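You operate a simulated robot arm through the tools that you are given. There is no shell and no other tool. Be economical: measure what you need, move in short steps, check, and stop when the job is done.

You run a simulated two-armed robot. Do the job below in one go: nothing can be reset, and whatever is moved stays where it is left.

Task
Take the lid off the glass jar and lay it down on the top of the cleaning bench. Then put the order tag on the top of the mixing bench away on the square board on the back pallet. Then put the tub marked "G-427" from the shelf under the mixing bench on the top of the lift table. The order counts. Set down upright: tub.

Only the result counts: the job must be done as asked and must still hold three seconds after the hand-in. Knocking over, shifting, dropping, spilling or breaking anything else fails it. Lids that push on must go on centred and level and be pressed home; caps that screw on are set level and turned clockwise until they are tight.

Robot
Two 7-joint arms with two-finger grippers on one trunk, on a base that drives. Base frame: it is fixed to the floor where the robot stands at the start and does not move with it; the origin is under the middle of the robot, x ahead of it, y to its left, z up. Readings come in mm, rad, newtons and seconds.
The left shoulder is at the start at [24, 217, 1080], the right one opposite. With the tool pointing down near the work surface each hand reaches from about 100 to 480 mm from the robot's upright axis, wherever it stands, measured 20 degrees to its own side. Places, roughly: order tag [-1500, 9000, 750]; square board on the back pallet [-8000, 2300, 700]; top of the lift table [500, 9400, 800]; tub [-1750, 9250, 250]. Payload 2.2 kg a hand.
Tool frame (each hand has its own): the origin (TCP) lies between the finger pads and is the grasp point; the fingertips stand 19 mm ahead of it; z points along the fingers, y is the line along which they close. Largest opening 116 mm; the body of the gripper starts 70 mm behind the TCP.
Orientation is told as [roll, pitch, yaw] about the base's x, y, z axes, in that order, counted from this pose: with the fingers straight down and closing along the base's y, the tool's x points along the base's -x, its y along +y and its z along -z.

Tools
- The arms move only by the tool drive_tool. It takes "left_series", "right_series" or both (then of equal length, played together; a hand with none holds still); each is a list of rows, each an object of numbers (a shift or turn left out is 0, a gripper value left out holds the last): "dx", "dy", "dz": the shift along the tool's x, y, z in mm; "ax", "ay", "az": the turn, a rotation vector about the tool's x, y, z in rad. In form: [{"dx": .., "dy": .., "dz": .., "ax": .., "ay": .., "az": ..}, ...]. A call has 1 to 12 rows; each row shifts and turns the commanded pose from where the row before left it, along the tool's axes as they then stand. "left_fingers" and "right_fingers" are, for a hand that has rows, the opening, from 0 (shut) to 1 (fully open), set as the call begins (left out, the last holds). Rows are played at 5 a second. More than 50 mm and 0.15 rad between two rows, or a gripper value outside its range, and nothing of the call is played. Where a pose cannot be reached the arm comes as near as it can. A force on the tool above 40 N (or 10 N above the force at the start of the call, whichever is more), or a blocked arm, ends the call early, and 0.2 s more pass. Each finger halts on what it meets, pressing with about 31 N; the grip force reading is that of the motor and also rises with nothing between the fingers. The clock runs only during rows and for 0.2 s after the last one: add rows that do not move to give the fingers time. It gives the time, the measured TCP pose, the force on the tool (base axes), the opening and the grip force at its end, in the units of the frame above (readings bear some noise), with the torque about the TCP (base axes, N m) and any sound that the robot's microphone picked up.
- Cameras (640 x 400 px; columns grow to the right, rows downward): "scene" is now at [124.6, 39.7, 1287.7]; the picture's right is [0.42, -0.91, -0.00], its down [-0.38, -0.18, -0.91] and it looks along [0.82, 0.38, -0.42] (base axes); focal length 272 px, centre (320, 200). "left" rides on the left gripper at [69, 15, -97] in its tool frame; the picture's right is [-0.21, 0.98, 0.00], its down [-0.76, -0.17, -0.63] and it looks along [-0.62, -0.14, 0.77] (tool axes); focal length 251 px, centre (320, 200). "right" rides on the right gripper at [69, -15, -97] in its tool frame; the picture's right is [0.21, 0.98, 0.00], its down [-0.76, 0.17, -0.63] and it looks along [-0.62, 0.14, 0.77] (tool axes); focal length 251 px, centre (320, 200). There is no depth. A picture from a camera that has moved, and an enlarged one, comes with that camera's place and axes in the base frame and with its lens. The place of the scene camera against the robot may be out by one fixed shift of up to 25 mm in any direction.
- snapshot(camera): a new picture of that camera. No time passes.
- move_column(by): slides the trunk up (or, below 0, down) by that many mm; the arms and the scene camera ride with it, the base frame stays. It gives what a move gives, with no picture.
- drive_base(legs): drives the robot by 1 to 6 legs, each [ahead, left, turn to the left] in mm, mm and rad, along the robot's own axes; the way and the turn of a leg run together, so that a leg with both is an arc; at most 1500 mm and 3.142 rad a leg. The arms and the cameras ride along, it lands a little off, and it stops where it bumps. It gives what a move gives.
- turn_head(pan, tilt): turns the head with the scene camera to pan (to the left, within 1.396 rad either way) and tilt (down, from -0.506 to 1.204), counted from straight ahead of the robot. It gives what a move gives.
- enlarge(camera, box): a new picture of the part [left, top, right, bottom] of that camera's present view, enlarged. No time passes.
- close_job(): hands the job in; it is judged then, once.

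Work in short steps. Places have to be worked out from the pictures, the camera data and where the tool is seen: move nearer, look again, correct. Check each grasp and each placing, and mend what went wrong. You have 165 turns and 138 pictures in all, those below and enlarged ones among them. Open the grippers and draw the arms clear of the work before you hand the job in, unless the task says otherwise; then end with one line.

The tools are called after "Request:" as name(argument=value, ...) on one line, values as JSON. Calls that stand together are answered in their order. drive_tool: Moves the arms, as the interface text tells. Its arguments: {"type":"object","properties":{"left_series":{"type":"array"},"left_fingers":{"type":"number"},"right_series":{"type":"array"},"right_fingers":{"type":"number"}},"required":[]} The other tools are called the same way: move_column (by) slides the trunk up or down; drive_base (legs) drives the base; turn_head (pan, tilt) turns the head that bears the scene camera; snapshot (camera) takes a picture; enlarge (camera, box) takes an enlarged picture of a part of a camera's view; close_job () hands the job in.

At the start:

```text
time: 0.0
left_eef_pos: [457.0, 472.2, 1128.6]
left_orientation: [-0.002, 0.0, 0.001]
left_ft_force: [0.2, -0.2, 0.2]
left_wrist_torque: [0.0, 0.03, -0.05]
left_opening: 116.0
left_grasp_force: 0.0
right_eef_pos: [512.6, 29.3, 1078.6]
right_orientation: [-0.001, 0.0, -0.002]
right_ft_force: [-0.2, -0.1, 0.4]
right_wrist_torque: [0.01, -0.02, 0.02]
right_opening: 115.9
right_grasp_force: 0.1
trunk travel left (down, up): [-225.0, 265.0]
robot x, y, heading: [-1.2, -1.1, -0.003]
head pan, tilt: [0.435, 0.428]
```

scene: 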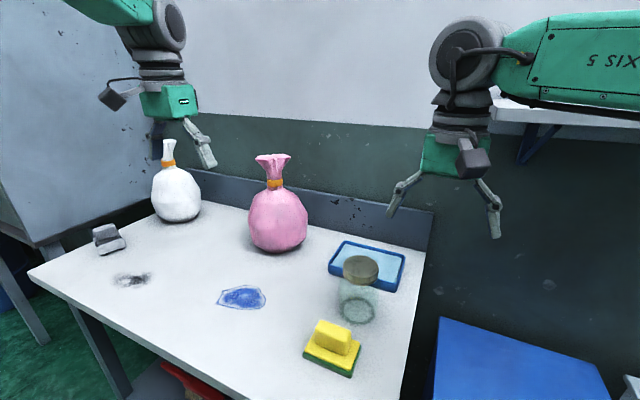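
right: 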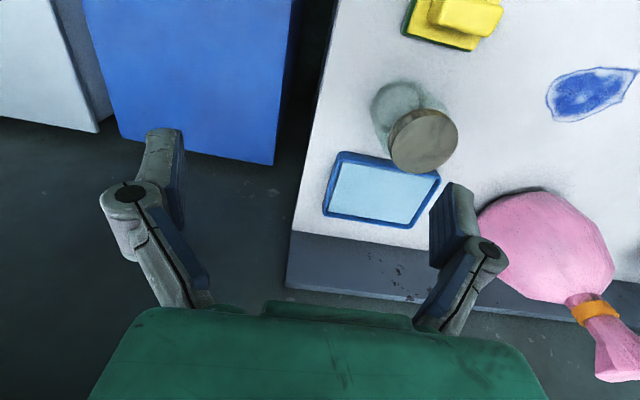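
left: 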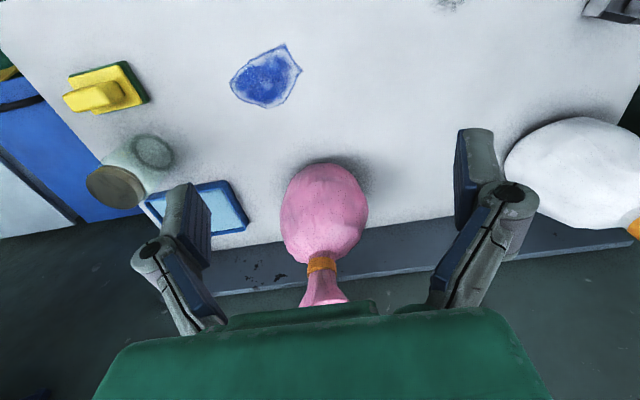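

The three views put the lid near [533, 142, 938] and the table top at about z 825. I'll look closer at the jar.

Request:
enlarge(camera="scene", box=[300, 220, 440, 390])

Request:
enlarge(camera="left", box=[50, 40, 260, 260])

Request:
turn_head(pan=0.0, tilt=0.8)

Request:
snapshot(camera="scene")

```text
2.35 times, centred on (370, 305) of scene
camera zoom: at [124.6, 39.7, 1287.7], right [0.42, -0.91, 0.0], down [-0.38, -0.18, -0.91], along [0.82, 0.38, -0.42], focal length 639 px, centre (202, -47)
```

zoom: 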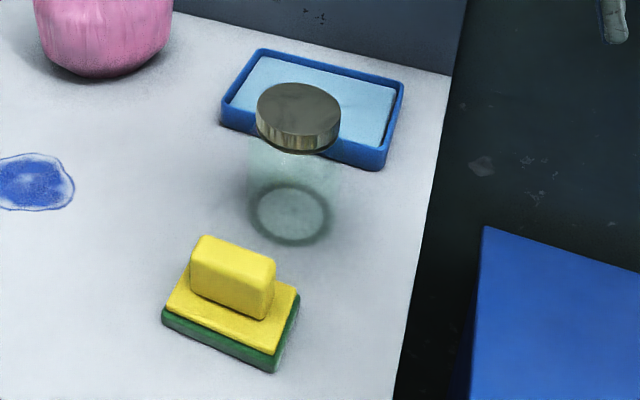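

```text
1.82 times, centred on (155, 150) of left
camera zoom: at [387.9, 485.9, 1224.7], right [0.21, 0.98, 0.0], down [0.76, -0.17, 0.63], along [0.62, -0.14, -0.78], focal length 457 px, centre (620, 291)
```

zoom: 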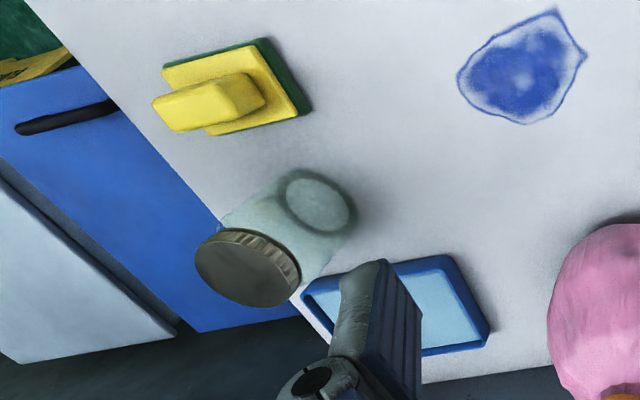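

```text
time: 0.9
left_eef_pos: [452.5, 473.4, 1129.0]
left_orientation: [-0.002, -0.002, -0.001]
left_ft_force: [0.3, 0.3, 0.1]
left_wrist_torque: [0.01, -0.03, 0.01]
left_opening: 115.8
left_grasp_force: 0.1
right_eef_pos: [508.2, 31.6, 1079.2]
right_orientation: [-0.003, -0.004, 0.001]
right_ft_force: [0.2, 0.1, 0.6]
right_wrist_torque: [-0.03, 0.02, 0.02]
right_opening: 115.9
right_grasp_force: 0.0
trunk travel left (down, up): [-225.0, 265.0]
robot x, y, heading: [2.1, 3.2, 0.006]
head pan, tilt: [0.0, 0.799]
```

```text
132 pictures are left
camera scene: at [121.3, 2.8, 1255.3], right [0.0, -1.0, 0.0], down [-0.72, 0.0, -0.69], along [0.69, 0.0, -0.72], focal length 272 px, centre (320, 200)
```

scene: 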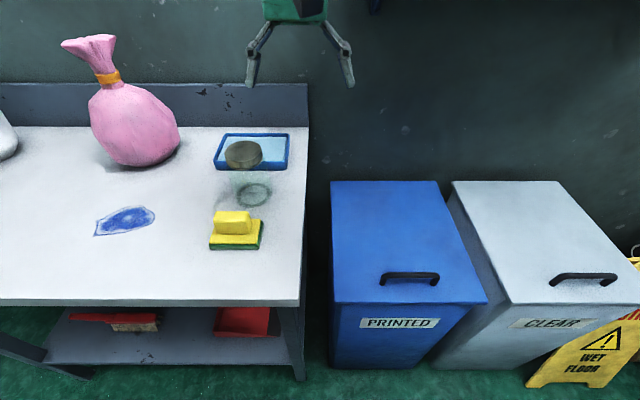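

The lid is ribbed and about 70 mm wide. I move the right hand out of the way and bring the left one above the jar to test reach.

Request:
drive_tool(right_series=[{"dx": 19, "dy": -29}, {"dx": 19, "dy": -29}, {"dx": 19, "dy": -29}, {"dx": 19, "dy": -29}, {"dx": 19, "dy": -29}, {"dx": 19, "dy": -29}, {"dx": 19, "dy": -29}, {"dx": 19, "dy": -29}, {}, {}], left_series=[{"dx": 0, "dy": 0}, {}, {"dx": -10, "dy": -41, "dz": 8}, {"dx": -10, "dy": -41, "dz": 8}, {"dx": -10, "dy": -41, "dz": 8}, {"dx": -10, "dy": -41, "dz": 8}, {"dx": -10, "dy": -41, "dz": 8}, {"dx": -10, "dy": -41, "dz": 8}, {"dx": -10, "dy": -41, "dz": 8}, {"dx": -10, "dy": -41, "dz": 8}])

Request:
snapshot(camera="left")

Request:
snapshot(camera="scene")

```text
time: 3.1
left_eef_pos: [534.7, 140.5, 1066.1]
left_orientation: [0.002, -0.002, 0.003]
left_ft_force: [0.0, 0.5, 0.4]
left_wrist_torque: [0.0, -0.01, -0.04]
left_opening: 116.0
left_grasp_force: 0.0
right_eef_pos: [358.3, -204.9, 1077.7]
right_orientation: [0.002, -0.001, 0.0]
right_ft_force: [0.3, -0.7, 0.7]
right_wrist_torque: [0.02, 0.0, -0.01]
right_opening: 116.1
right_grasp_force: 0.1
trunk travel left (down, up): [-225.0, 265.0]
robot x, y, heading: [-2.9, 4.7, -0.005]
head pan, tilt: [0.0, 0.799]
```

```text
131 pictures are left
camera left: at [466.0, 154.4, 1163.6], right [0.21, 0.98, 0.0], down [0.76, -0.17, 0.63], along [0.62, -0.13, -0.77], focal length 251 px, centre (320, 200)
```

left: 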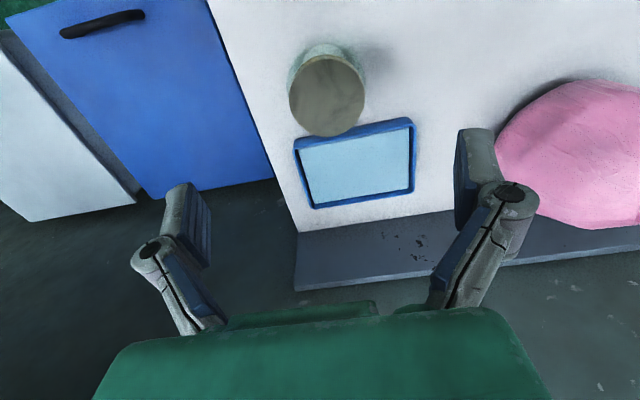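

```text
130 pictures are left
camera scene: at [121.7, -3.4, 1255.2], right [0.0, -1.0, 0.0], down [-0.72, 0.0, -0.69], along [0.69, 0.0, -0.72], focal length 272 px, centre (320, 200)
```

scene: 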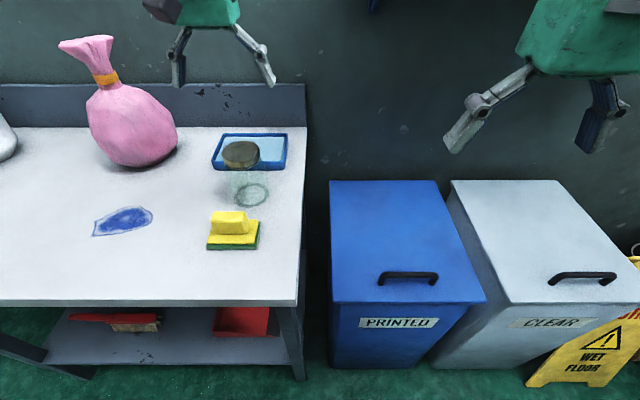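

The lid is now at about [532, 148], with its top near z 930. I centre the left hand over it and go part way down.

Request:
drive_tool(left_series=[{"dx": 2, "dy": 8, "dz": 20}, {"dz": 35}, {"dz": 35}, {"dz": 20}, {}])

Request:
snapshot(camera="left")

Request:
snapshot(camera="scene")

```text
time: 4.3
left_eef_pos: [532.4, 149.0, 956.7]
left_orientation: [0.002, -0.003, 0.001]
left_ft_force: [0.4, -0.4, 0.3]
left_wrist_torque: [-0.03, -0.02, 0.01]
left_opening: 115.9
left_grasp_force: 0.1
right_eef_pos: [356.5, -205.8, 1077.9]
right_orientation: [0.001, -0.004, 0.0]
right_ft_force: [1.1, -0.5, 0.5]
right_wrist_torque: [-0.02, -0.02, 0.01]
right_opening: 115.8
right_grasp_force: 0.1
trunk travel left (down, up): [-225.0, 265.0]
robot x, y, heading: [-1.4, -0.4, -0.0]
head pan, tilt: [0.0, 0.799]
```

```text
129 pictures are left
camera left: at [462.5, 163.3, 1052.4], right [0.21, 0.98, 0.0], down [0.76, -0.17, 0.63], along [0.62, -0.13, -0.77], focal length 251 px, centre (320, 200)
```

left: 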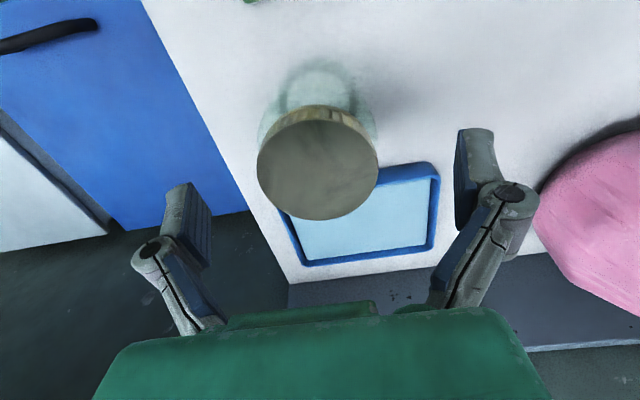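

```text
128 pictures are left
camera scene: at [121.0, -2.5, 1255.3], right [0.0, -1.0, 0.0], down [-0.72, 0.0, -0.69], along [0.69, 0.0, -0.72], focal length 272 px, centre (320, 200)
```

scene: 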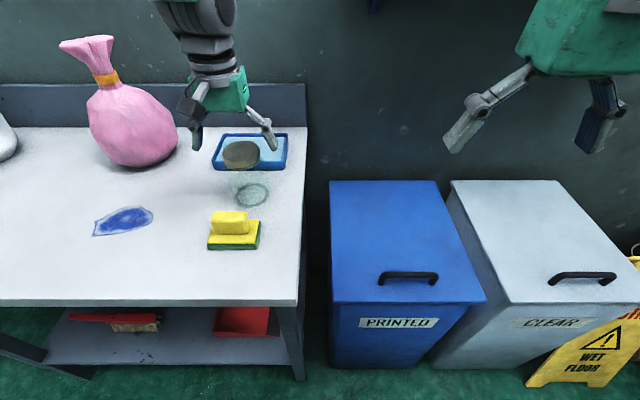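

The lid centre comes out at about [531, 148], top z about 936. I go down so that the tips overlap only the lid, then grip.

Request:
drive_tool(left_series=[{"dx": 1, "dy": -1, "dz": 12}, {"dz": 11}, {}])

Request:
drive_tool(left_series=[{}, {}, {}, {}], left_fingers=0.45)

Request:
snapshot(camera="left")

```text
time: 5.1
left_eef_pos: [531.7, 148.4, 933.0]
left_orientation: [0.002, -0.001, 0.001]
left_ft_force: [-0.1, 0.0, -0.4]
left_wrist_torque: [0.05, -0.03, 0.0]
left_opening: 116.2
left_grasp_force: 0.1
right_eef_pos: [356.4, -205.3, 1078.6]
right_orientation: [0.0, -0.003, 0.0]
right_ft_force: [-0.5, 0.0, 0.3]
right_wrist_torque: [0.0, -0.01, 0.01]
right_opening: 115.9
right_grasp_force: 0.0
trunk travel left (down, up): [-225.0, 265.0]
robot x, y, heading: [-1.3, 1.6, 0.001]
head pan, tilt: [0.0, 0.799]
```

```text
time: 6.1
left_eef_pos: [531.4, 148.8, 933.8]
left_orientation: [0.002, -0.001, 0.001]
left_ft_force: [1.0, -0.5, 1.3]
left_wrist_torque: [0.03, -0.03, -0.01]
left_opening: 64.6
left_grasp_force: 31.1
right_eef_pos: [356.9, -203.8, 1078.4]
right_orientation: [0.001, -0.002, 0.001]
right_ft_force: [0.1, -1.0, -0.9]
right_wrist_torque: [0.02, 0.0, 0.02]
right_opening: 115.9
right_grasp_force: 0.1
trunk travel left (down, up): [-225.0, 265.0]
robot x, y, heading: [-2.3, -3.9, 0.001]
head pan, tilt: [0.0, 0.799]
```

```text
127 pictures are left
camera left: at [462.4, 162.3, 1029.5], right [0.21, 0.98, 0.0], down [0.76, -0.17, 0.63], along [0.62, -0.13, -0.77], focal length 251 px, centre (320, 200)
```

left: 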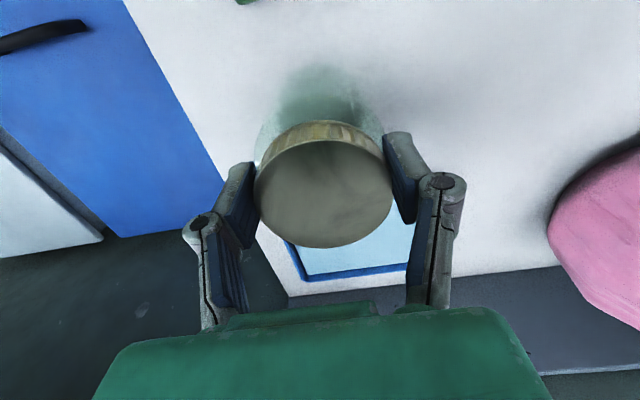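

The lid is gripped at 64.6 mm. I lift by a few mm and read the force to see whether it comes free.

Request:
drive_tool(left_series=[{"dz": -2}, {"dz": -2}, {}, {}])

Request:
snapshot(camera="left")

Request:
enlarge(camera="scene", box=[170, 100, 310, 260])

```text
time: 7.1
left_eef_pos: [532.0, 146.5, 937.8]
left_orientation: [0.0, -0.001, 0.001]
left_ft_force: [0.9, 0.4, -2.0]
left_wrist_torque: [0.0, 0.0, -0.01]
left_opening: 64.7
left_grasp_force: 31.3
right_eef_pos: [356.8, -205.3, 1077.3]
right_orientation: [-0.001, -0.003, -0.001]
right_ft_force: [-0.5, -0.5, -0.4]
right_wrist_torque: [0.02, -0.01, -0.02]
right_opening: 116.0
right_grasp_force: 0.0
trunk travel left (down, up): [-225.0, 265.0]
robot x, y, heading: [-0.2, -1.2, -0.002]
head pan, tilt: [0.0, 0.799]
```

```text
126 pictures are left
camera left: at [462.3, 162.6, 1033.5], right [0.21, 0.98, 0.0], down [0.76, -0.17, 0.63], along [0.62, -0.13, -0.77], focal length 251 px, centre (320, 200)
```

left: 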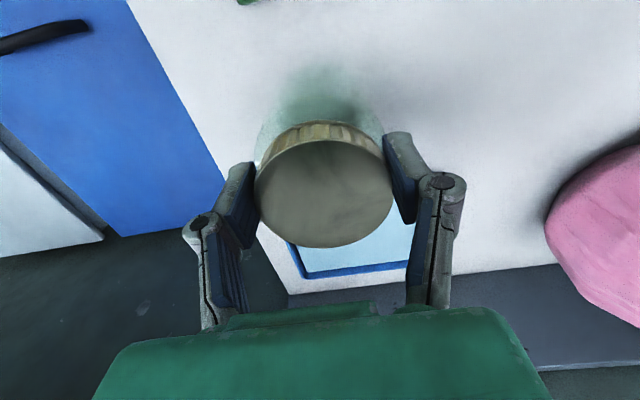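

```text
2.50 times, centred on (240, 180) of scene
camera zoom: at [121.6, -2.2, 1255.2], right [0.0, -1.0, 0.0], down [-0.72, 0.0, -0.69], along [0.69, 0.0, -0.72], focal length 679 px, centre (520, 250)
```

zoom: 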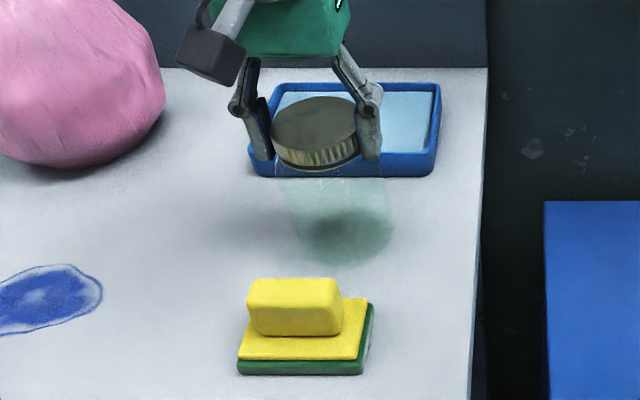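

The load change suggests that the jar came up with the lid, so the lid is on firmly and I need to hold the jar with the right hand. I set it back, open, and raise the left hand while yawing it.

Request:
drive_tool(left_series=[{"dz": 2}, {"dz": 2.5}, {}, {}])

Request:
drive_tool(left_series=[{}, {}, {}, {"dz": -20}, {"dz": -40}, {"dz": -40, "az": -0.14}, {"dz": -40, "az": -0.14}, {"dz": -30, "az": -0.14}, {"az": -0.14}, {"az": -0.14}, {}], left_fingers=1.0)

Request:
enlarge(camera="scene", box=[170, 100, 310, 260])

Request:
snapshot(camera="left")

```text
time: 8.1
left_eef_pos: [531.3, 148.2, 933.2]
left_orientation: [0.0, -0.003, 0.0]
left_ft_force: [-0.2, -1.0, 0.9]
left_wrist_torque: [0.05, -0.08, -0.02]
left_opening: 64.8
left_grasp_force: 30.7
right_eef_pos: [357.6, -204.6, 1078.0]
right_orientation: [-0.001, -0.003, -0.001]
right_ft_force: [0.0, -0.1, -0.4]
right_wrist_torque: [0.02, 0.02, 0.04]
right_opening: 115.9
right_grasp_force: 0.0
trunk travel left (down, up): [-225.0, 265.0]
robot x, y, heading: [-3.0, 0.0, 0.004]
head pan, tilt: [0.0, 0.799]
```

```text
time: 10.5
left_eef_pos: [529.8, 148.4, 1103.9]
left_orientation: [-0.001, -0.001, 0.702]
left_ft_force: [-0.3, 0.9, 0.5]
left_wrist_torque: [0.01, -0.04, 0.02]
left_opening: 116.0
left_grasp_force: 0.0
right_eef_pos: [356.2, -206.4, 1078.5]
right_orientation: [0.0, -0.002, 0.0]
right_ft_force: [-0.8, -0.2, -0.3]
right_wrist_torque: [0.0, 0.02, 0.01]
right_opening: 115.9
right_grasp_force: 0.1
trunk travel left (down, up): [-225.0, 265.0]
robot x, y, heading: [-1.0, -3.0, -0.003]
head pan, tilt: [0.0, 0.799]
```

```text
2.50 times, centred on (240, 180) of scene
camera zoom: at [121.1, -2.4, 1255.3], right [0.0, -1.0, 0.0], down [-0.72, 0.0, -0.69], along [0.69, 0.0, -0.72], focal length 679 px, centre (520, 250)
```

zoom: 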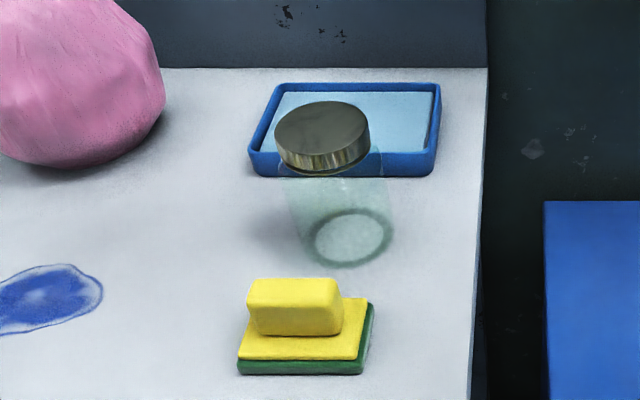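

```text
123 pictures are left
camera left: at [467.7, 114.1, 1199.5], right [-0.47, 0.88, 0.0], down [0.68, 0.36, 0.63], along [0.56, 0.3, -0.77], focal length 251 px, centre (320, 200)
```

left: 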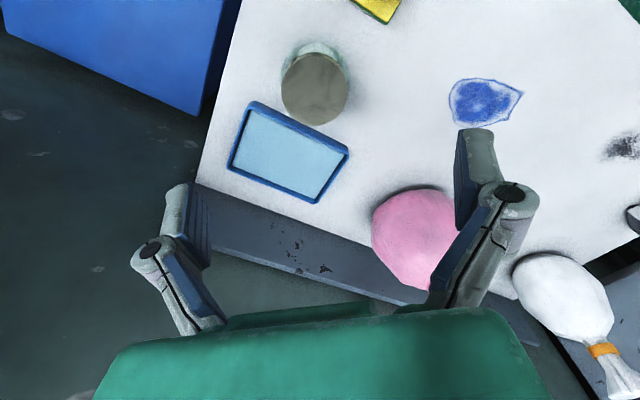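

Jar is upright again in its place. I'll orient the right hand to approach the jar body from the front right, tilted about 55° from vertical.

Request:
drive_tool(right_series=[{"az": -0.15, "dz": -10}, {"az": -0.15}, {"az": -0.15}, {"az": -0.15}, {"az": -0.15}, {"az": -0.15}, {"az": -0.147}, {"ay": -0.14}, {"ay": -0.14}, {"ay": -0.14}, {"ay": -0.14}, {"ay": -0.14}])

Request:
drive_tool(right_series=[{"ay": -0.13}, {"ay": -0.13}, {}, {}])

Request:
snapshot(camera="scene")

```text
time: 13.1
left_eef_pos: [530.8, 147.3, 1103.0]
left_orientation: [0.001, -0.005, 0.7]
left_ft_force: [-0.6, 0.3, -0.6]
left_wrist_torque: [0.01, -0.01, 0.02]
left_opening: 115.9
left_grasp_force: 0.0
right_eef_pos: [356.6, -205.8, 1089.0]
right_orientation: [-0.004, -0.704, 1.049]
right_ft_force: [-0.4, -0.8, -0.4]
right_wrist_torque: [-0.02, -0.03, 0.01]
right_opening: 116.0
right_grasp_force: 0.0
trunk travel left (down, up): [-225.0, 265.0]
robot x, y, heading: [3.3, -4.5, 0.001]
head pan, tilt: [0.0, 0.799]
```

```text
time: 14.1
left_eef_pos: [529.8, 149.1, 1102.7]
left_orientation: [-0.001, -0.001, 0.7]
left_ft_force: [0.1, 0.3, -1.9]
left_wrist_torque: [-0.02, 0.0, 0.01]
left_opening: 115.9
left_grasp_force: 0.0
right_eef_pos: [356.0, -203.8, 1088.6]
right_orientation: [-0.005, -0.963, 1.051]
right_ft_force: [-0.4, 1.0, -0.6]
right_wrist_torque: [-0.03, 0.02, -0.05]
right_opening: 116.4
right_grasp_force: 0.0
trunk travel left (down, up): [-225.0, 265.0]
robot x, y, heading: [1.4, -0.5, 0.001]
head pan, tilt: [0.0, 0.799]
```

```text
122 pictures are left
camera scene: at [120.1, -3.1, 1255.4], right [0.0, -1.0, 0.0], down [-0.72, 0.0, -0.7], along [0.7, 0.0, -0.72], focal length 272 px, centre (320, 200)
```

scene: 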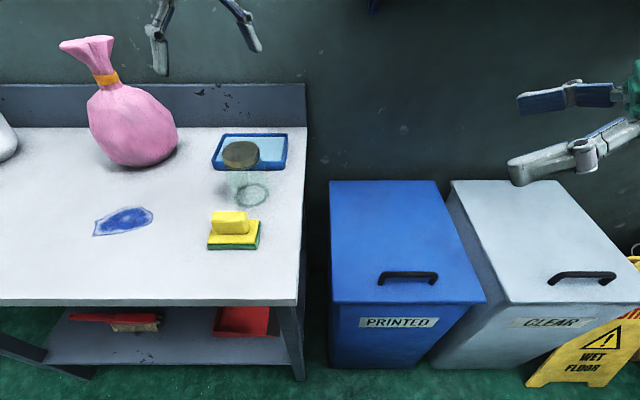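

Orientation is as wanted. I move the right hand to a point 130 mm short of the jar along its approach line.

Request:
drive_tool(right_series=[{"dx": -5.4, "dy": 3, "dz": 40}, {"dx": -5.4, "dy": 3, "dz": 40}, {"dx": -5.4, "dy": 3, "dz": 40}, {"dx": -5.4, "dy": 3, "dz": 40}, {"dx": -5.4, "dy": 3, "dz": 40}, {"dx": -5.4, "dy": 3, "dz": 40}, {"dx": -5.4, "dy": 3, "dz": 40}, {"dx": -5.4, "dy": 3, "dz": 39}, {}, {}])

Request:
snapshot(camera="scene")

Request:
snapshot(camera="right")

```text
time: 16.3
left_eef_pos: [530.9, 148.7, 1102.7]
left_orientation: [-0.001, -0.001, 0.699]
left_ft_force: [-0.2, 0.6, 0.6]
left_wrist_torque: [0.02, 0.01, 0.02]
left_opening: 116.1
left_grasp_force: 0.1
right_eef_pos: [481.1, 55.4, 942.3]
right_orientation: [-0.005, -0.962, 1.049]
right_ft_force: [0.0, -0.2, 0.0]
right_wrist_torque: [-0.01, 0.02, 0.02]
right_opening: 115.9
right_grasp_force: 0.1
trunk travel left (down, up): [-225.0, 265.0]
robot x, y, heading: [1.9, -1.2, 0.004]
head pan, tilt: [0.0, 0.799]
```

```text
121 pictures are left
camera scene: at [121.7, -2.1, 1255.2], right [0.0, -1.0, 0.0], down [-0.72, 0.0, -0.69], along [0.69, 0.0, -0.72], focal length 272 px, centre (320, 200)
```

scene: 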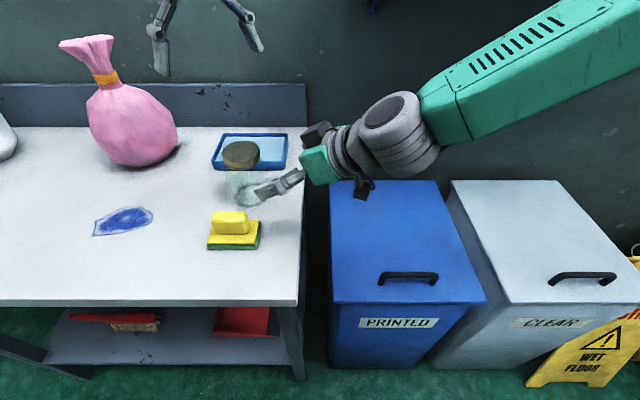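

```text
120 pictures are left
camera right: at [434.9, -56.1, 938.6], right [-0.91, 0.38, -0.18], down [-0.19, 0.01, 0.98], along [0.38, 0.92, 0.06], focal length 251 px, centre (320, 200)
```

right: 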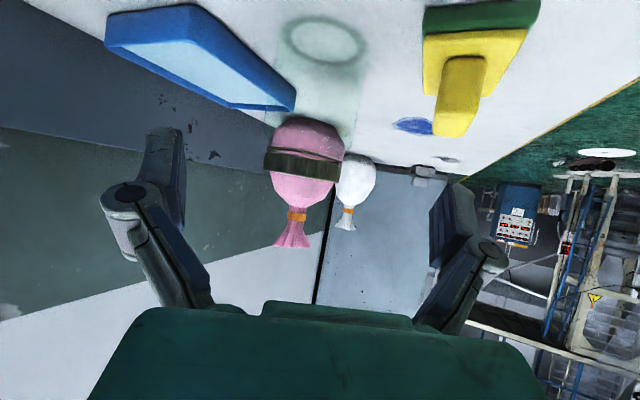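

The lid band is in line with the fingers within a few mm. I advance 70 mm and re-measure.

Request:
drive_tool(right_series=[{"dz": 35}, {"dz": 35}, {}, {}])

Request:
snapshot(camera="right")

Request:
enlarge(camera="scene", box=[190, 110, 330, 260])

Request:
snapshot(camera="left")

```text
time: 17.3
left_eef_pos: [531.5, 146.4, 1102.8]
left_orientation: [0.0, -0.002, 0.7]
left_ft_force: [0.4, 0.2, 0.0]
left_wrist_torque: [0.0, 0.04, -0.01]
left_opening: 115.9
left_grasp_force: 0.0
right_eef_pos: [508.9, 103.6, 900.5]
right_orientation: [-0.002, -0.962, 1.05]
right_ft_force: [-0.1, -0.2, 0.9]
right_wrist_torque: [0.03, 0.01, -0.01]
right_opening: 116.2
right_grasp_force: 0.0
trunk travel left (down, up): [-225.0, 265.0]
robot x, y, heading: [-1.1, 0.3, 0.0]
head pan, tilt: [0.0, 0.799]
```

```text
119 pictures are left
camera right: at [463.5, -7.1, 898.7], right [-0.91, 0.38, -0.18], down [-0.19, 0.01, 0.98], along [0.38, 0.92, 0.06], focal length 251 px, centre (320, 200)
```

right: 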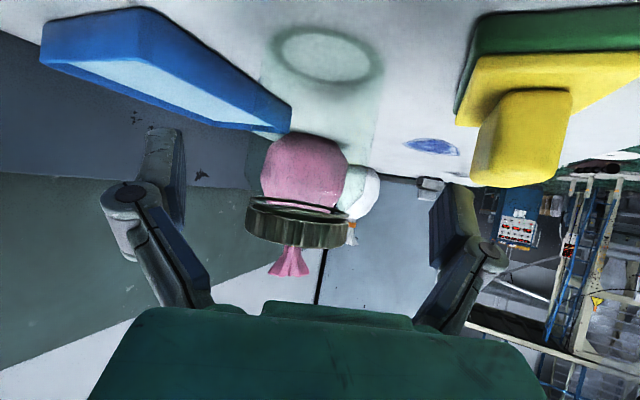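

```text
2.67 times, centred on (260, 185) of scene
camera zoom: at [122.0, -2.6, 1255.2], right [0.0, -1.0, 0.0], down [-0.72, 0.0, -0.69], along [0.69, 0.0, -0.72], focal length 725 px, centre (480, 240)
```

zoom: 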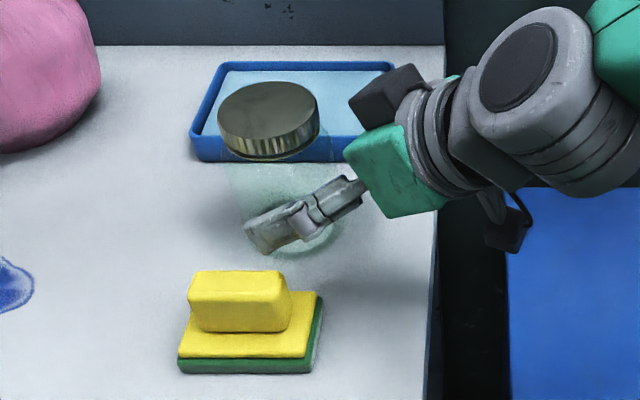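

```text
117 pictures are left
camera left: at [468.0, 113.1, 1199.3], right [-0.46, 0.89, 0.0], down [0.68, 0.36, 0.63], along [0.56, 0.3, -0.77], focal length 251 px, centre (320, 200)
```

left: 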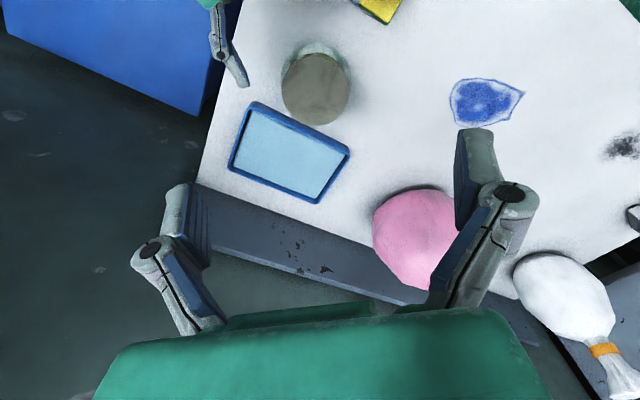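

The jar sits about 60 mm ahead along the approach. I advance with a small lateral correction and look before closing.

Request:
drive_tool(right_series=[{"dy": -2, "dz": 30}, {"dz": 29}, {}, {}])

Request:
snapshot(camera="right")

Request:
enlarge(camera="scene", box=[190, 110, 330, 260])

```text
time: 18.3
left_eef_pos: [530.5, 147.4, 1103.6]
left_orientation: [-0.001, -0.001, 0.701]
left_ft_force: [-0.2, 0.0, 0.1]
left_wrist_torque: [0.01, 0.0, 0.0]
left_opening: 116.1
left_grasp_force: 0.0
right_eef_pos: [535.7, 144.2, 868.0]
right_orientation: [-0.003, -0.963, 1.049]
right_ft_force: [0.5, -0.4, -0.7]
right_wrist_torque: [-0.02, 0.02, -0.01]
right_opening: 115.9
right_grasp_force: 0.0
trunk travel left (down, up): [-225.0, 265.0]
robot x, y, heading: [-2.4, 1.4, -0.001]
head pan, tilt: [0.0, 0.799]
```

```text
116 pictures are left
camera right: at [489.1, 34.1, 865.1], right [-0.91, 0.38, -0.18], down [-0.19, 0.01, 0.98], along [0.38, 0.92, 0.06], focal length 251 px, centre (320, 200)
```

right: 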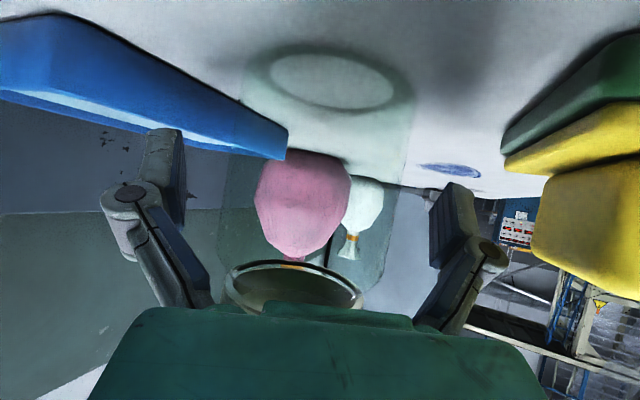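

```text
2.67 times, centred on (260, 185) of scene
camera zoom: at [122.0, -2.0, 1255.2], right [0.0, -1.0, 0.0], down [-0.72, 0.0, -0.69], along [0.69, 0.0, -0.72], focal length 725 px, centre (480, 240)
```

zoom: 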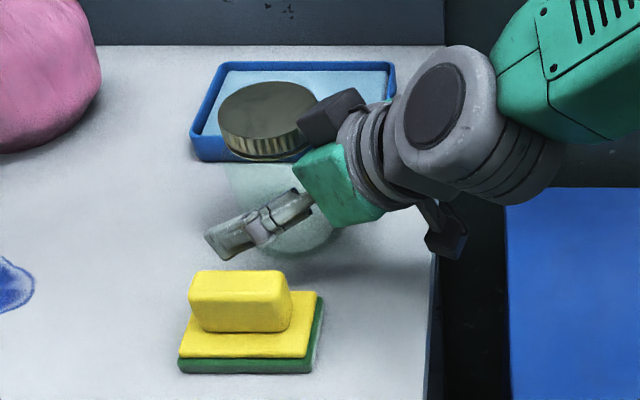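

The jar is centred between the right fingers. I back off 6 mm for clearance under the left hand and close on the glass.

Request:
drive_tool(right_series=[{"dz": -6}, {}])

Request:
drive_tool(right_series=[{}, {}, {}, {}], right_fingers=0.5)

Request:
snapshot(camera="right")

Request:
snapshot(camera="left")

```text
time: 18.9
left_eef_pos: [530.9, 149.2, 1101.7]
left_orientation: [-0.001, -0.001, 0.701]
left_ft_force: [0.3, 0.8, 0.4]
left_wrist_torque: [0.01, -0.01, -0.03]
left_opening: 115.7
left_grasp_force: 0.1
right_eef_pos: [533.1, 142.2, 870.7]
right_orientation: [-0.005, -0.961, 1.052]
right_ft_force: [0.2, -0.1, 0.3]
right_wrist_torque: [0.02, -0.03, -0.04]
right_opening: 115.8
right_grasp_force: 0.1
trunk travel left (down, up): [-225.0, 265.0]
robot x, y, heading: [0.8, 0.3, 0.001]
head pan, tilt: [0.0, 0.799]
```

```text
time: 19.9
left_eef_pos: [530.3, 150.0, 1102.6]
left_orientation: [-0.002, 0.0, 0.699]
left_ft_force: [-0.6, -0.1, 0.6]
left_wrist_torque: [-0.02, 0.01, -0.02]
left_opening: 116.0
left_grasp_force: 0.1
right_eef_pos: [532.2, 142.1, 871.8]
right_orientation: [-0.005, -0.96, 1.05]
right_ft_force: [0.8, -0.2, 3.0]
right_wrist_torque: [0.01, -0.11, -0.01]
right_opening: 77.3
right_grasp_force: 31.2
trunk travel left (down, up): [-225.0, 265.0]
robot x, y, heading: [-3.0, 3.5, -0.002]
head pan, tilt: [0.0, 0.799]
```

```text
114 pictures are left
camera right: at [486.6, 31.5, 869.1], right [-0.91, 0.38, -0.18], down [-0.19, 0.01, 0.98], along [0.38, 0.92, 0.06], focal length 251 px, centre (320, 200)
```

right: 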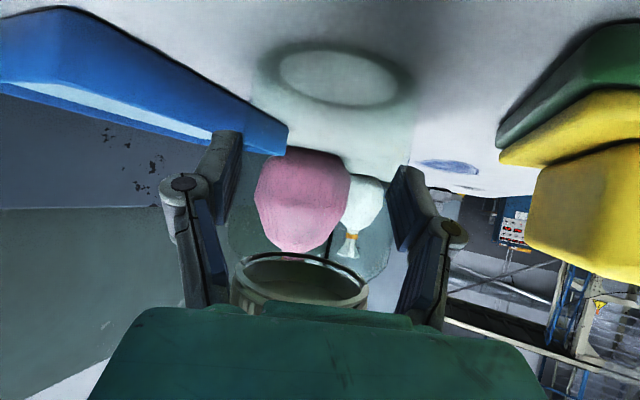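

```text
113 pictures are left
camera left: at [467.6, 115.7, 1199.4], right [-0.47, 0.89, 0.0], down [0.68, 0.36, 0.63], along [0.56, 0.29, -0.77], focal length 251 px, centre (320, 200)
```

left: 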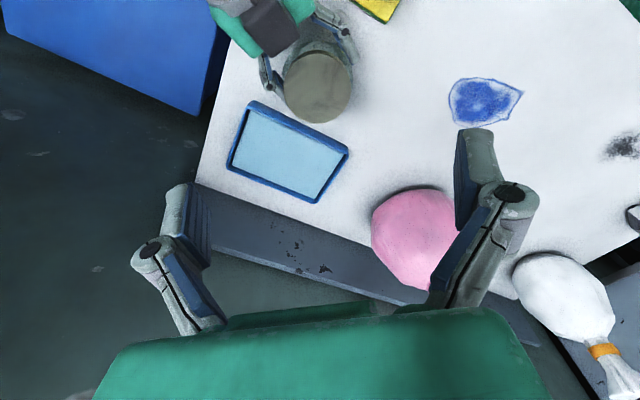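

The jar is held at 77 mm. Now I lower the left hand onto the lid, staying clear of the right gripper's housing.

Request:
drive_tool(left_series=[{"dy": -3, "az": -0.1}, {"dz": 40, "az": -0.1}, {"dz": 40}, {"dz": 40}, {}])

Request:
snapshot(camera="left")

Request:
snapshot(camera="scene")

```text
time: 21.1
left_eef_pos: [531.5, 147.4, 984.0]
left_orientation: [-0.003, -0.002, 0.902]
left_ft_force: [0.3, -0.3, 0.5]
left_wrist_torque: [0.0, 0.0, 0.02]
left_opening: 116.1
left_grasp_force: 0.0
right_eef_pos: [533.4, 142.4, 871.0]
right_orientation: [-0.005, -0.962, 1.053]
right_ft_force: [-1.1, 0.0, 4.5]
right_wrist_torque: [0.05, 0.01, -0.03]
right_opening: 77.0
right_grasp_force: 31.3
trunk travel left (down, up): [-225.0, 265.0]
robot x, y, heading: [1.8, -2.0, -0.0]
head pan, tilt: [0.0, 0.799]
```

```text
112 pictures are left
camera left: at [476.5, 101.7, 1079.5], right [-0.63, 0.78, 0.0], down [0.6, 0.49, 0.63], along [0.49, 0.4, -0.77], focal length 251 px, centre (320, 200)
```

left: 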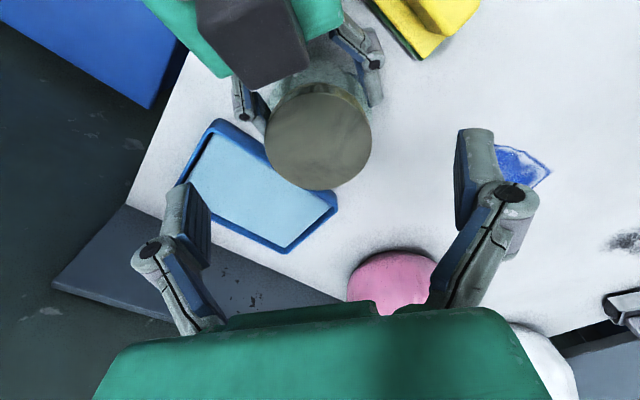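

```text
111 pictures are left
camera scene: at [121.2, -0.2, 1255.3], right [0.0, -1.0, 0.0], down [-0.72, 0.0, -0.69], along [0.69, 0.0, -0.72], focal length 272 px, centre (320, 200)
```

scene: 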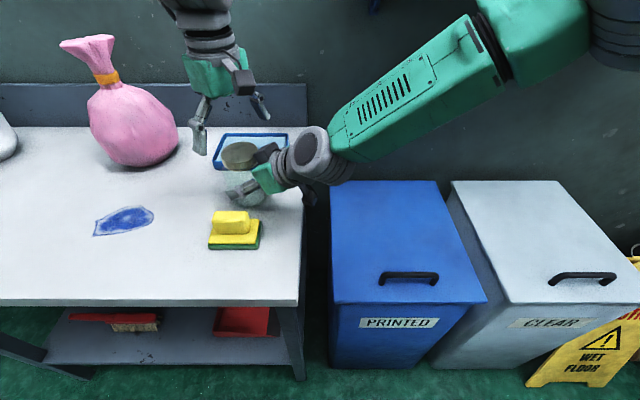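

Lateral centring on the lid is good. I go down the last 46 mm in small steps, with the force stop as a guard, then grip.

Request:
drive_tool(left_series=[{"dx": 1.5, "dz": 16}, {"dz": 16}, {"dz": 14}, {}, {}])

Request:
snapshot(camera="left")

Request:
enlarge(camera="scene", box=[170, 80, 350, 230])

```text
time: 22.3
left_eef_pos: [531.4, 145.7, 937.8]
left_orientation: [-0.001, -0.002, 0.899]
left_ft_force: [-0.1, 0.2, -1.0]
left_wrist_torque: [-0.03, 0.0, -0.05]
left_opening: 116.0
left_grasp_force: 0.0
right_eef_pos: [531.5, 142.4, 871.9]
right_orientation: [-0.005, -0.963, 1.05]
right_ft_force: [0.6, -0.2, 5.6]
right_wrist_torque: [0.13, 0.08, 0.02]
right_opening: 77.5
right_grasp_force: 30.8
trunk travel left (down, up): [-225.0, 265.0]
robot x, y, heading: [-0.2, 3.0, -0.002]
head pan, tilt: [0.0, 0.799]
```

```text
110 pictures are left
camera left: at [475.8, 100.4, 1033.7], right [-0.63, 0.78, 0.0], down [0.6, 0.49, 0.63], along [0.49, 0.4, -0.77], focal length 251 px, centre (320, 200)
```

left: 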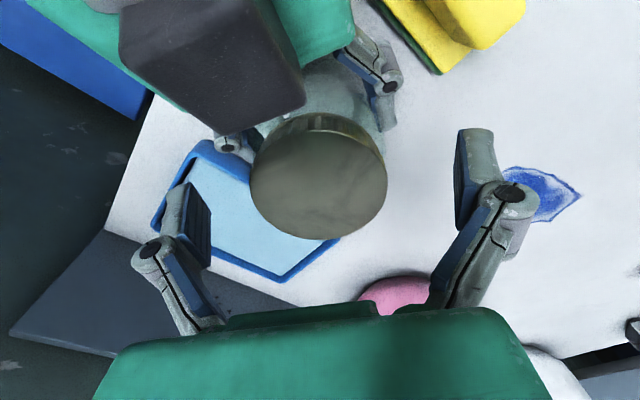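

```text
2.67 times, centred on (260, 155) of scene
camera zoom: at [121.2, -0.2, 1255.3], right [0.0, -1.0, 0.0], down [-0.72, 0.0, -0.69], along [0.69, 0.0, -0.72], focal length 725 px, centre (480, 320)
```

zoom: 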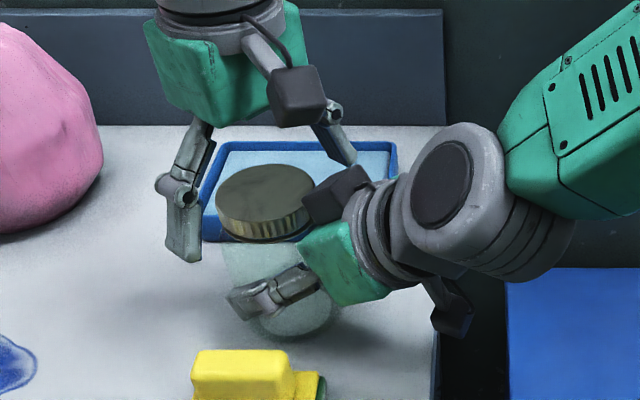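

Clear on all sides; I close the left hand on the lid.

Request:
drive_tool(left_series=[{}, {}, {}, {}], left_fingers=0.45)

```text
time: 23.3
left_eef_pos: [531.1, 144.8, 937.9]
left_orientation: [-0.004, -0.002, 0.9]
left_ft_force: [9.7, -6.2, 0.2]
left_wrist_torque: [-0.19, -0.21, -0.01]
left_opening: 64.9
left_grasp_force: 30.8
right_eef_pos: [531.8, 143.3, 871.3]
right_orientation: [-0.004, -0.962, 1.052]
right_ft_force: [-8.5, 6.5, 8.0]
right_wrist_torque: [-0.17, -0.29, -0.01]
right_opening: 77.3
right_grasp_force: 31.1
trunk travel left (down, up): [-225.0, 265.0]
robot x, y, heading: [-2.1, 3.4, -0.002]
head pan, tilt: [0.0, 0.799]
```

The hands strain against each other by about 11 N along the closing axis. I relieve that with a small shift and pull up slightly as a test.

Request:
drive_tool(left_series=[{"dy": -1.5}, {}, {"dz": -1}, {"dz": -1}, {}])

```text
time: 24.5
left_eef_pos: [532.1, 145.5, 937.0]
left_orientation: [-0.004, 0.0, 0.901]
left_ft_force: [3.8, -8.0, -4.9]
left_wrist_torque: [-0.24, -0.25, 0.05]
left_opening: 65.1
left_grasp_force: 31.0
right_eef_pos: [533.2, 143.3, 870.5]
right_orientation: [-0.007, -0.96, 1.053]
right_ft_force: [-5.3, 8.8, 6.2]
right_wrist_torque: [-0.13, 0.2, -0.01]
right_opening: 77.3
right_grasp_force: 30.8
trunk travel left (down, up): [-225.0, 265.0]
robot x, y, heading: [-1.9, -0.4, -0.005]
head pan, tilt: [0.0, 0.799]
```

The lid holds so far, though the force is small. I pull a little more.

Request:
drive_tool(left_series=[{"dz": -1.5}, {"dz": -1.5}, {"dz": -1.5}, {}])

```text
time: 25.5
left_eef_pos: [532.9, 145.9, 943.8]
left_orientation: [0.0, 0.001, 0.9]
left_ft_force: [8.6, 0.9, -31.4]
left_wrist_torque: [0.09, -0.4, 0.18]
left_opening: 65.0
left_grasp_force: 31.1
right_eef_pos: [533.6, 142.5, 873.3]
right_orientation: [-0.006, -0.963, 1.051]
right_ft_force: [-8.5, -0.2, 28.5]
right_wrist_torque: [0.03, -0.19, -0.14]
right_opening: 77.5
right_grasp_force: 30.9
trunk travel left (down, up): [-225.0, 265.0]
robot x, y, heading: [0.3, -3.0, 0.0]
head pan, tilt: [0.0, 0.799]
```

A 31 N pull does not free it, so the ribbed lid probably screws. I ease off and turn it anticlockwise.

Request:
drive_tool(left_series=[{"dz": 2.5}, {"dz": 2}, {"az": -0.1}, {"az": -0.1}, {"az": -0.1}, {"az": -0.1}, {}])

Request:
snapshot(camera="left")

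```text
time: 27.1
left_eef_pos: [536.2, 153.5, 949.4]
left_orientation: [-0.022, 0.042, 1.329]
left_ft_force: [-10.9, -11.9, -13.8]
left_wrist_torque: [-0.46, 0.66, -0.03]
left_opening: 64.9
left_grasp_force: 30.3
right_eef_pos: [533.1, 142.6, 870.1]
right_orientation: [-0.002, -0.959, 1.049]
right_ft_force: [10.2, 11.7, 9.1]
right_wrist_torque: [-0.38, 0.1, -0.03]
right_opening: 75.8
right_grasp_force: 30.9
trunk travel left (down, up): [-225.0, 265.0]
robot x, y, heading: [-2.3, -2.9, 0.001]
head pan, tilt: [0.0, 0.799]
```

```text
108 pictures are left
camera left: at [505.8, 92.6, 1048.1], right [-0.9, 0.44, -0.03], down [0.34, 0.72, 0.6], along [0.29, 0.53, -0.8], focal length 251 px, centre (320, 200)
```

left: 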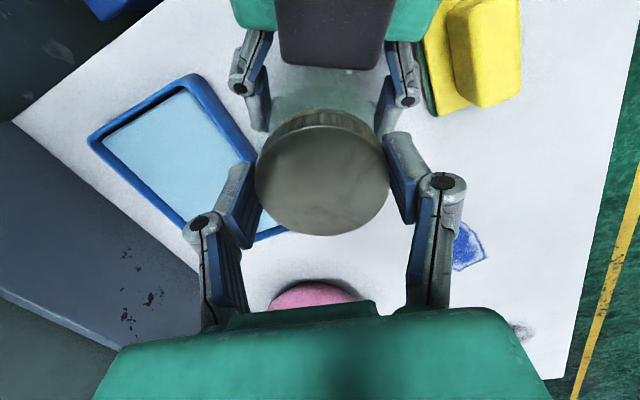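

The left hand rose and tilted as it passed yaw 1.1, so its camera block probably touched the right gripper's housing. I turn back to yaw 0.9 and check.

Request:
drive_tool(left_series=[{"az": 0.1}, {"az": 0.1}, {"az": 0.1}, {"az": 0.1}, {}, {}])

Request:
snapshot(camera="left")

Request:
enlarge(camera="scene", box=[170, 80, 350, 230])

Request:
snapshot(camera="right")

```text
time: 28.5
left_eef_pos: [533.9, 147.2, 939.7]
left_orientation: [-0.004, -0.005, 0.9]
left_ft_force: [11.4, 19.1, 17.8]
left_wrist_torque: [0.74, -0.5, 0.06]
left_opening: 64.6
left_grasp_force: 31.2
right_eef_pos: [532.4, 141.3, 869.2]
right_orientation: [-0.006, -0.956, 1.05]
right_ft_force: [-11.0, -20.4, -20.5]
right_wrist_torque: [0.51, -0.25, -0.08]
right_opening: 76.2
right_grasp_force: 31.2
trunk travel left (down, up): [-225.0, 265.0]
robot x, y, heading: [-2.0, -0.7, 0.002]
head pan, tilt: [0.0, 0.799]
```

```text
107 pictures are left
camera left: at [479.2, 100.9, 1035.2], right [-0.63, 0.77, 0.0], down [0.6, 0.49, 0.64], along [0.49, 0.4, -0.77], focal length 251 px, centre (320, 200)
```

left: 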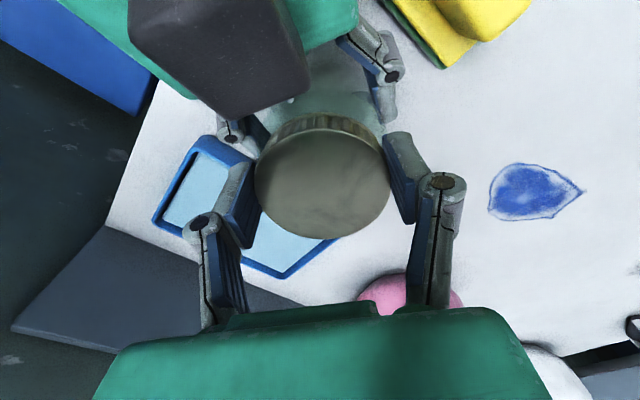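

```text
2.67 times, centred on (260, 155) of scene
camera zoom: at [122.5, 0.1, 1255.1], right [0.0, -1.0, 0.0], down [-0.72, 0.0, -0.69], along [0.69, 0.0, -0.72], focal length 725 px, centre (480, 320)
```

zoom: 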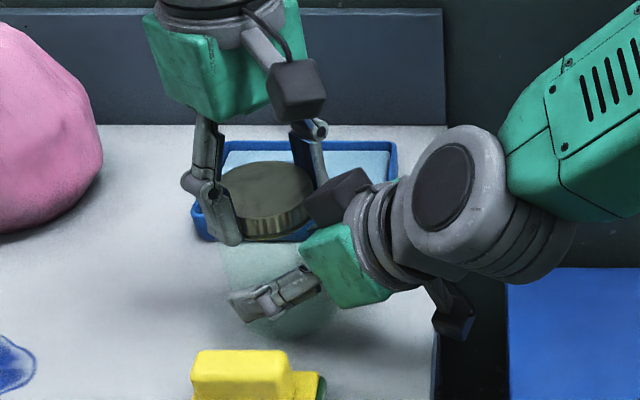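

```text
105 pictures are left
camera right: at [486.0, 30.5, 867.3], right [-0.91, 0.38, -0.18], down [-0.19, 0.01, 0.98], along [0.38, 0.92, 0.06], focal length 251 px, centre (320, 200)
```

right: 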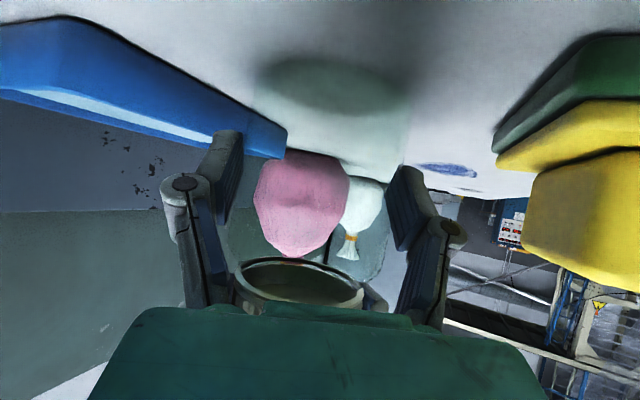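

The jar now hovers a few mm in the right hand, upright. I'll release the lid, re-grip at yaw 0.3, and turn only within the range clear of collision.

Request:
drive_tool(left_series=[{}, {}, {}, {"dz": -10}, {"dz": -10}, {"az": 0.15}, {"az": 0.15}, {"az": 0.15}, {"az": 0.15}, {}], left_fingers=1.0)

Request:
snapshot(camera="left")

Request:
enlarge(camera="scene", box=[170, 80, 350, 230])

```text
time: 30.7
left_eef_pos: [532.1, 145.0, 958.8]
left_orientation: [-0.001, -0.004, 0.298]
left_ft_force: [0.3, -0.6, 1.7]
left_wrist_torque: [0.01, 0.02, 0.01]
left_opening: 115.9
left_grasp_force: 0.1
right_eef_pos: [533.1, 143.0, 870.8]
right_orientation: [-0.005, -0.96, 1.049]
right_ft_force: [-0.3, -0.4, -1.9]
right_wrist_torque: [-0.03, 0.03, 0.02]
right_opening: 76.1
right_grasp_force: 30.8
trunk travel left (down, up): [-225.0, 265.0]
robot x, y, heading: [0.4, 2.5, 0.0]
head pan, tilt: [0.0, 0.799]
```

```text
104 pictures are left
camera left: at [462.5, 138.7, 1054.9], right [-0.08, 1.0, 0.0], down [0.77, 0.06, 0.63], along [0.63, 0.05, -0.77], focal length 251 px, centre (320, 200)
```

left: 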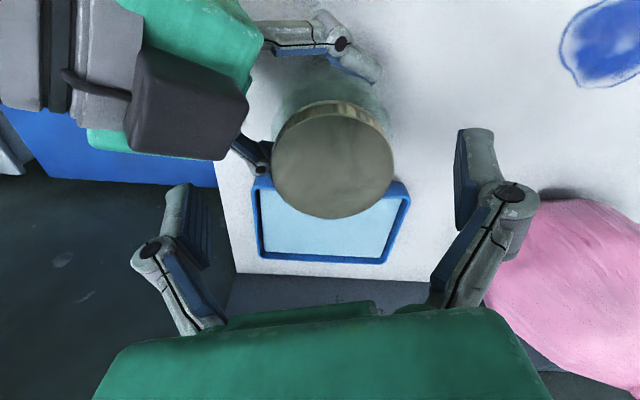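

```text
2.67 times, centred on (260, 155) of scene
camera zoom: at [122.4, 0.3, 1255.1], right [0.0, -1.0, 0.0], down [-0.72, 0.0, -0.69], along [0.69, 0.0, -0.72], focal length 725 px, centre (480, 320)
```

zoom: 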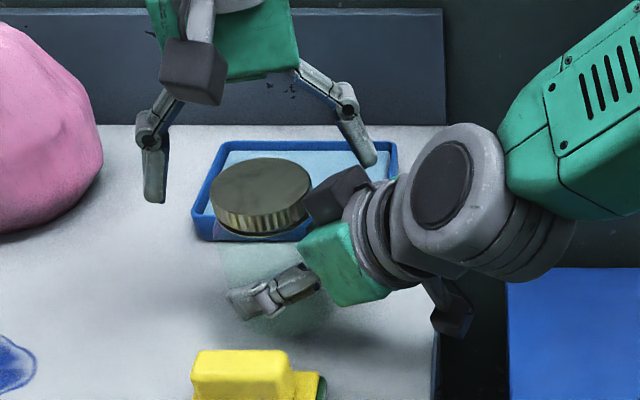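

The jar hangs slightly tilted in the right hand. I lower it until it seats on the table, which should level it.

Request:
drive_tool(right_series=[{"dx": 1.64, "dz": 1.14}, {"dx": 1.64, "dz": 1.14}, {}, {}])

Request:
snapshot(camera="right")

```text
time: 31.7
left_eef_pos: [533.9, 144.7, 959.4]
left_orientation: [-0.002, -0.004, 0.3]
left_ft_force: [0.1, -0.3, -0.2]
left_wrist_torque: [-0.02, 0.01, 0.01]
left_opening: 116.1
left_grasp_force: 0.0
right_eef_pos: [532.4, 141.5, 868.0]
right_orientation: [-0.008, -0.963, 1.052]
right_ft_force: [0.4, 0.4, 4.9]
right_wrist_torque: [-0.13, -0.06, 0.02]
right_opening: 76.0
right_grasp_force: 30.6
trunk travel left (down, up): [-225.0, 265.0]
robot x, y, heading: [1.1, 3.0, -0.005]
head pan, tilt: [0.0, 0.799]
```

```text
102 pictures are left
camera right: at [486.1, 31.5, 865.8], right [-0.91, 0.38, -0.18], down [-0.19, 0.01, 0.98], along [0.38, 0.92, 0.06], focal length 251 px, centre (320, 200)
```

right: 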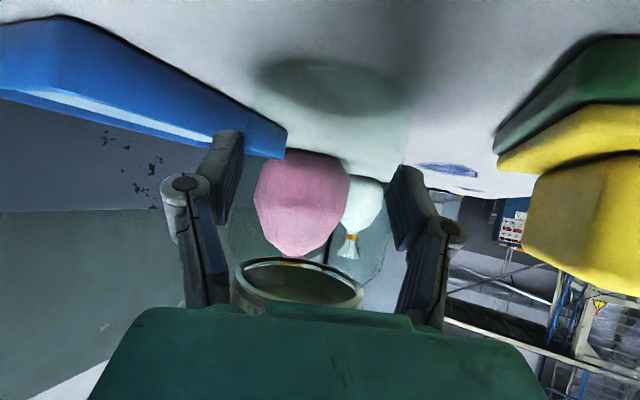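

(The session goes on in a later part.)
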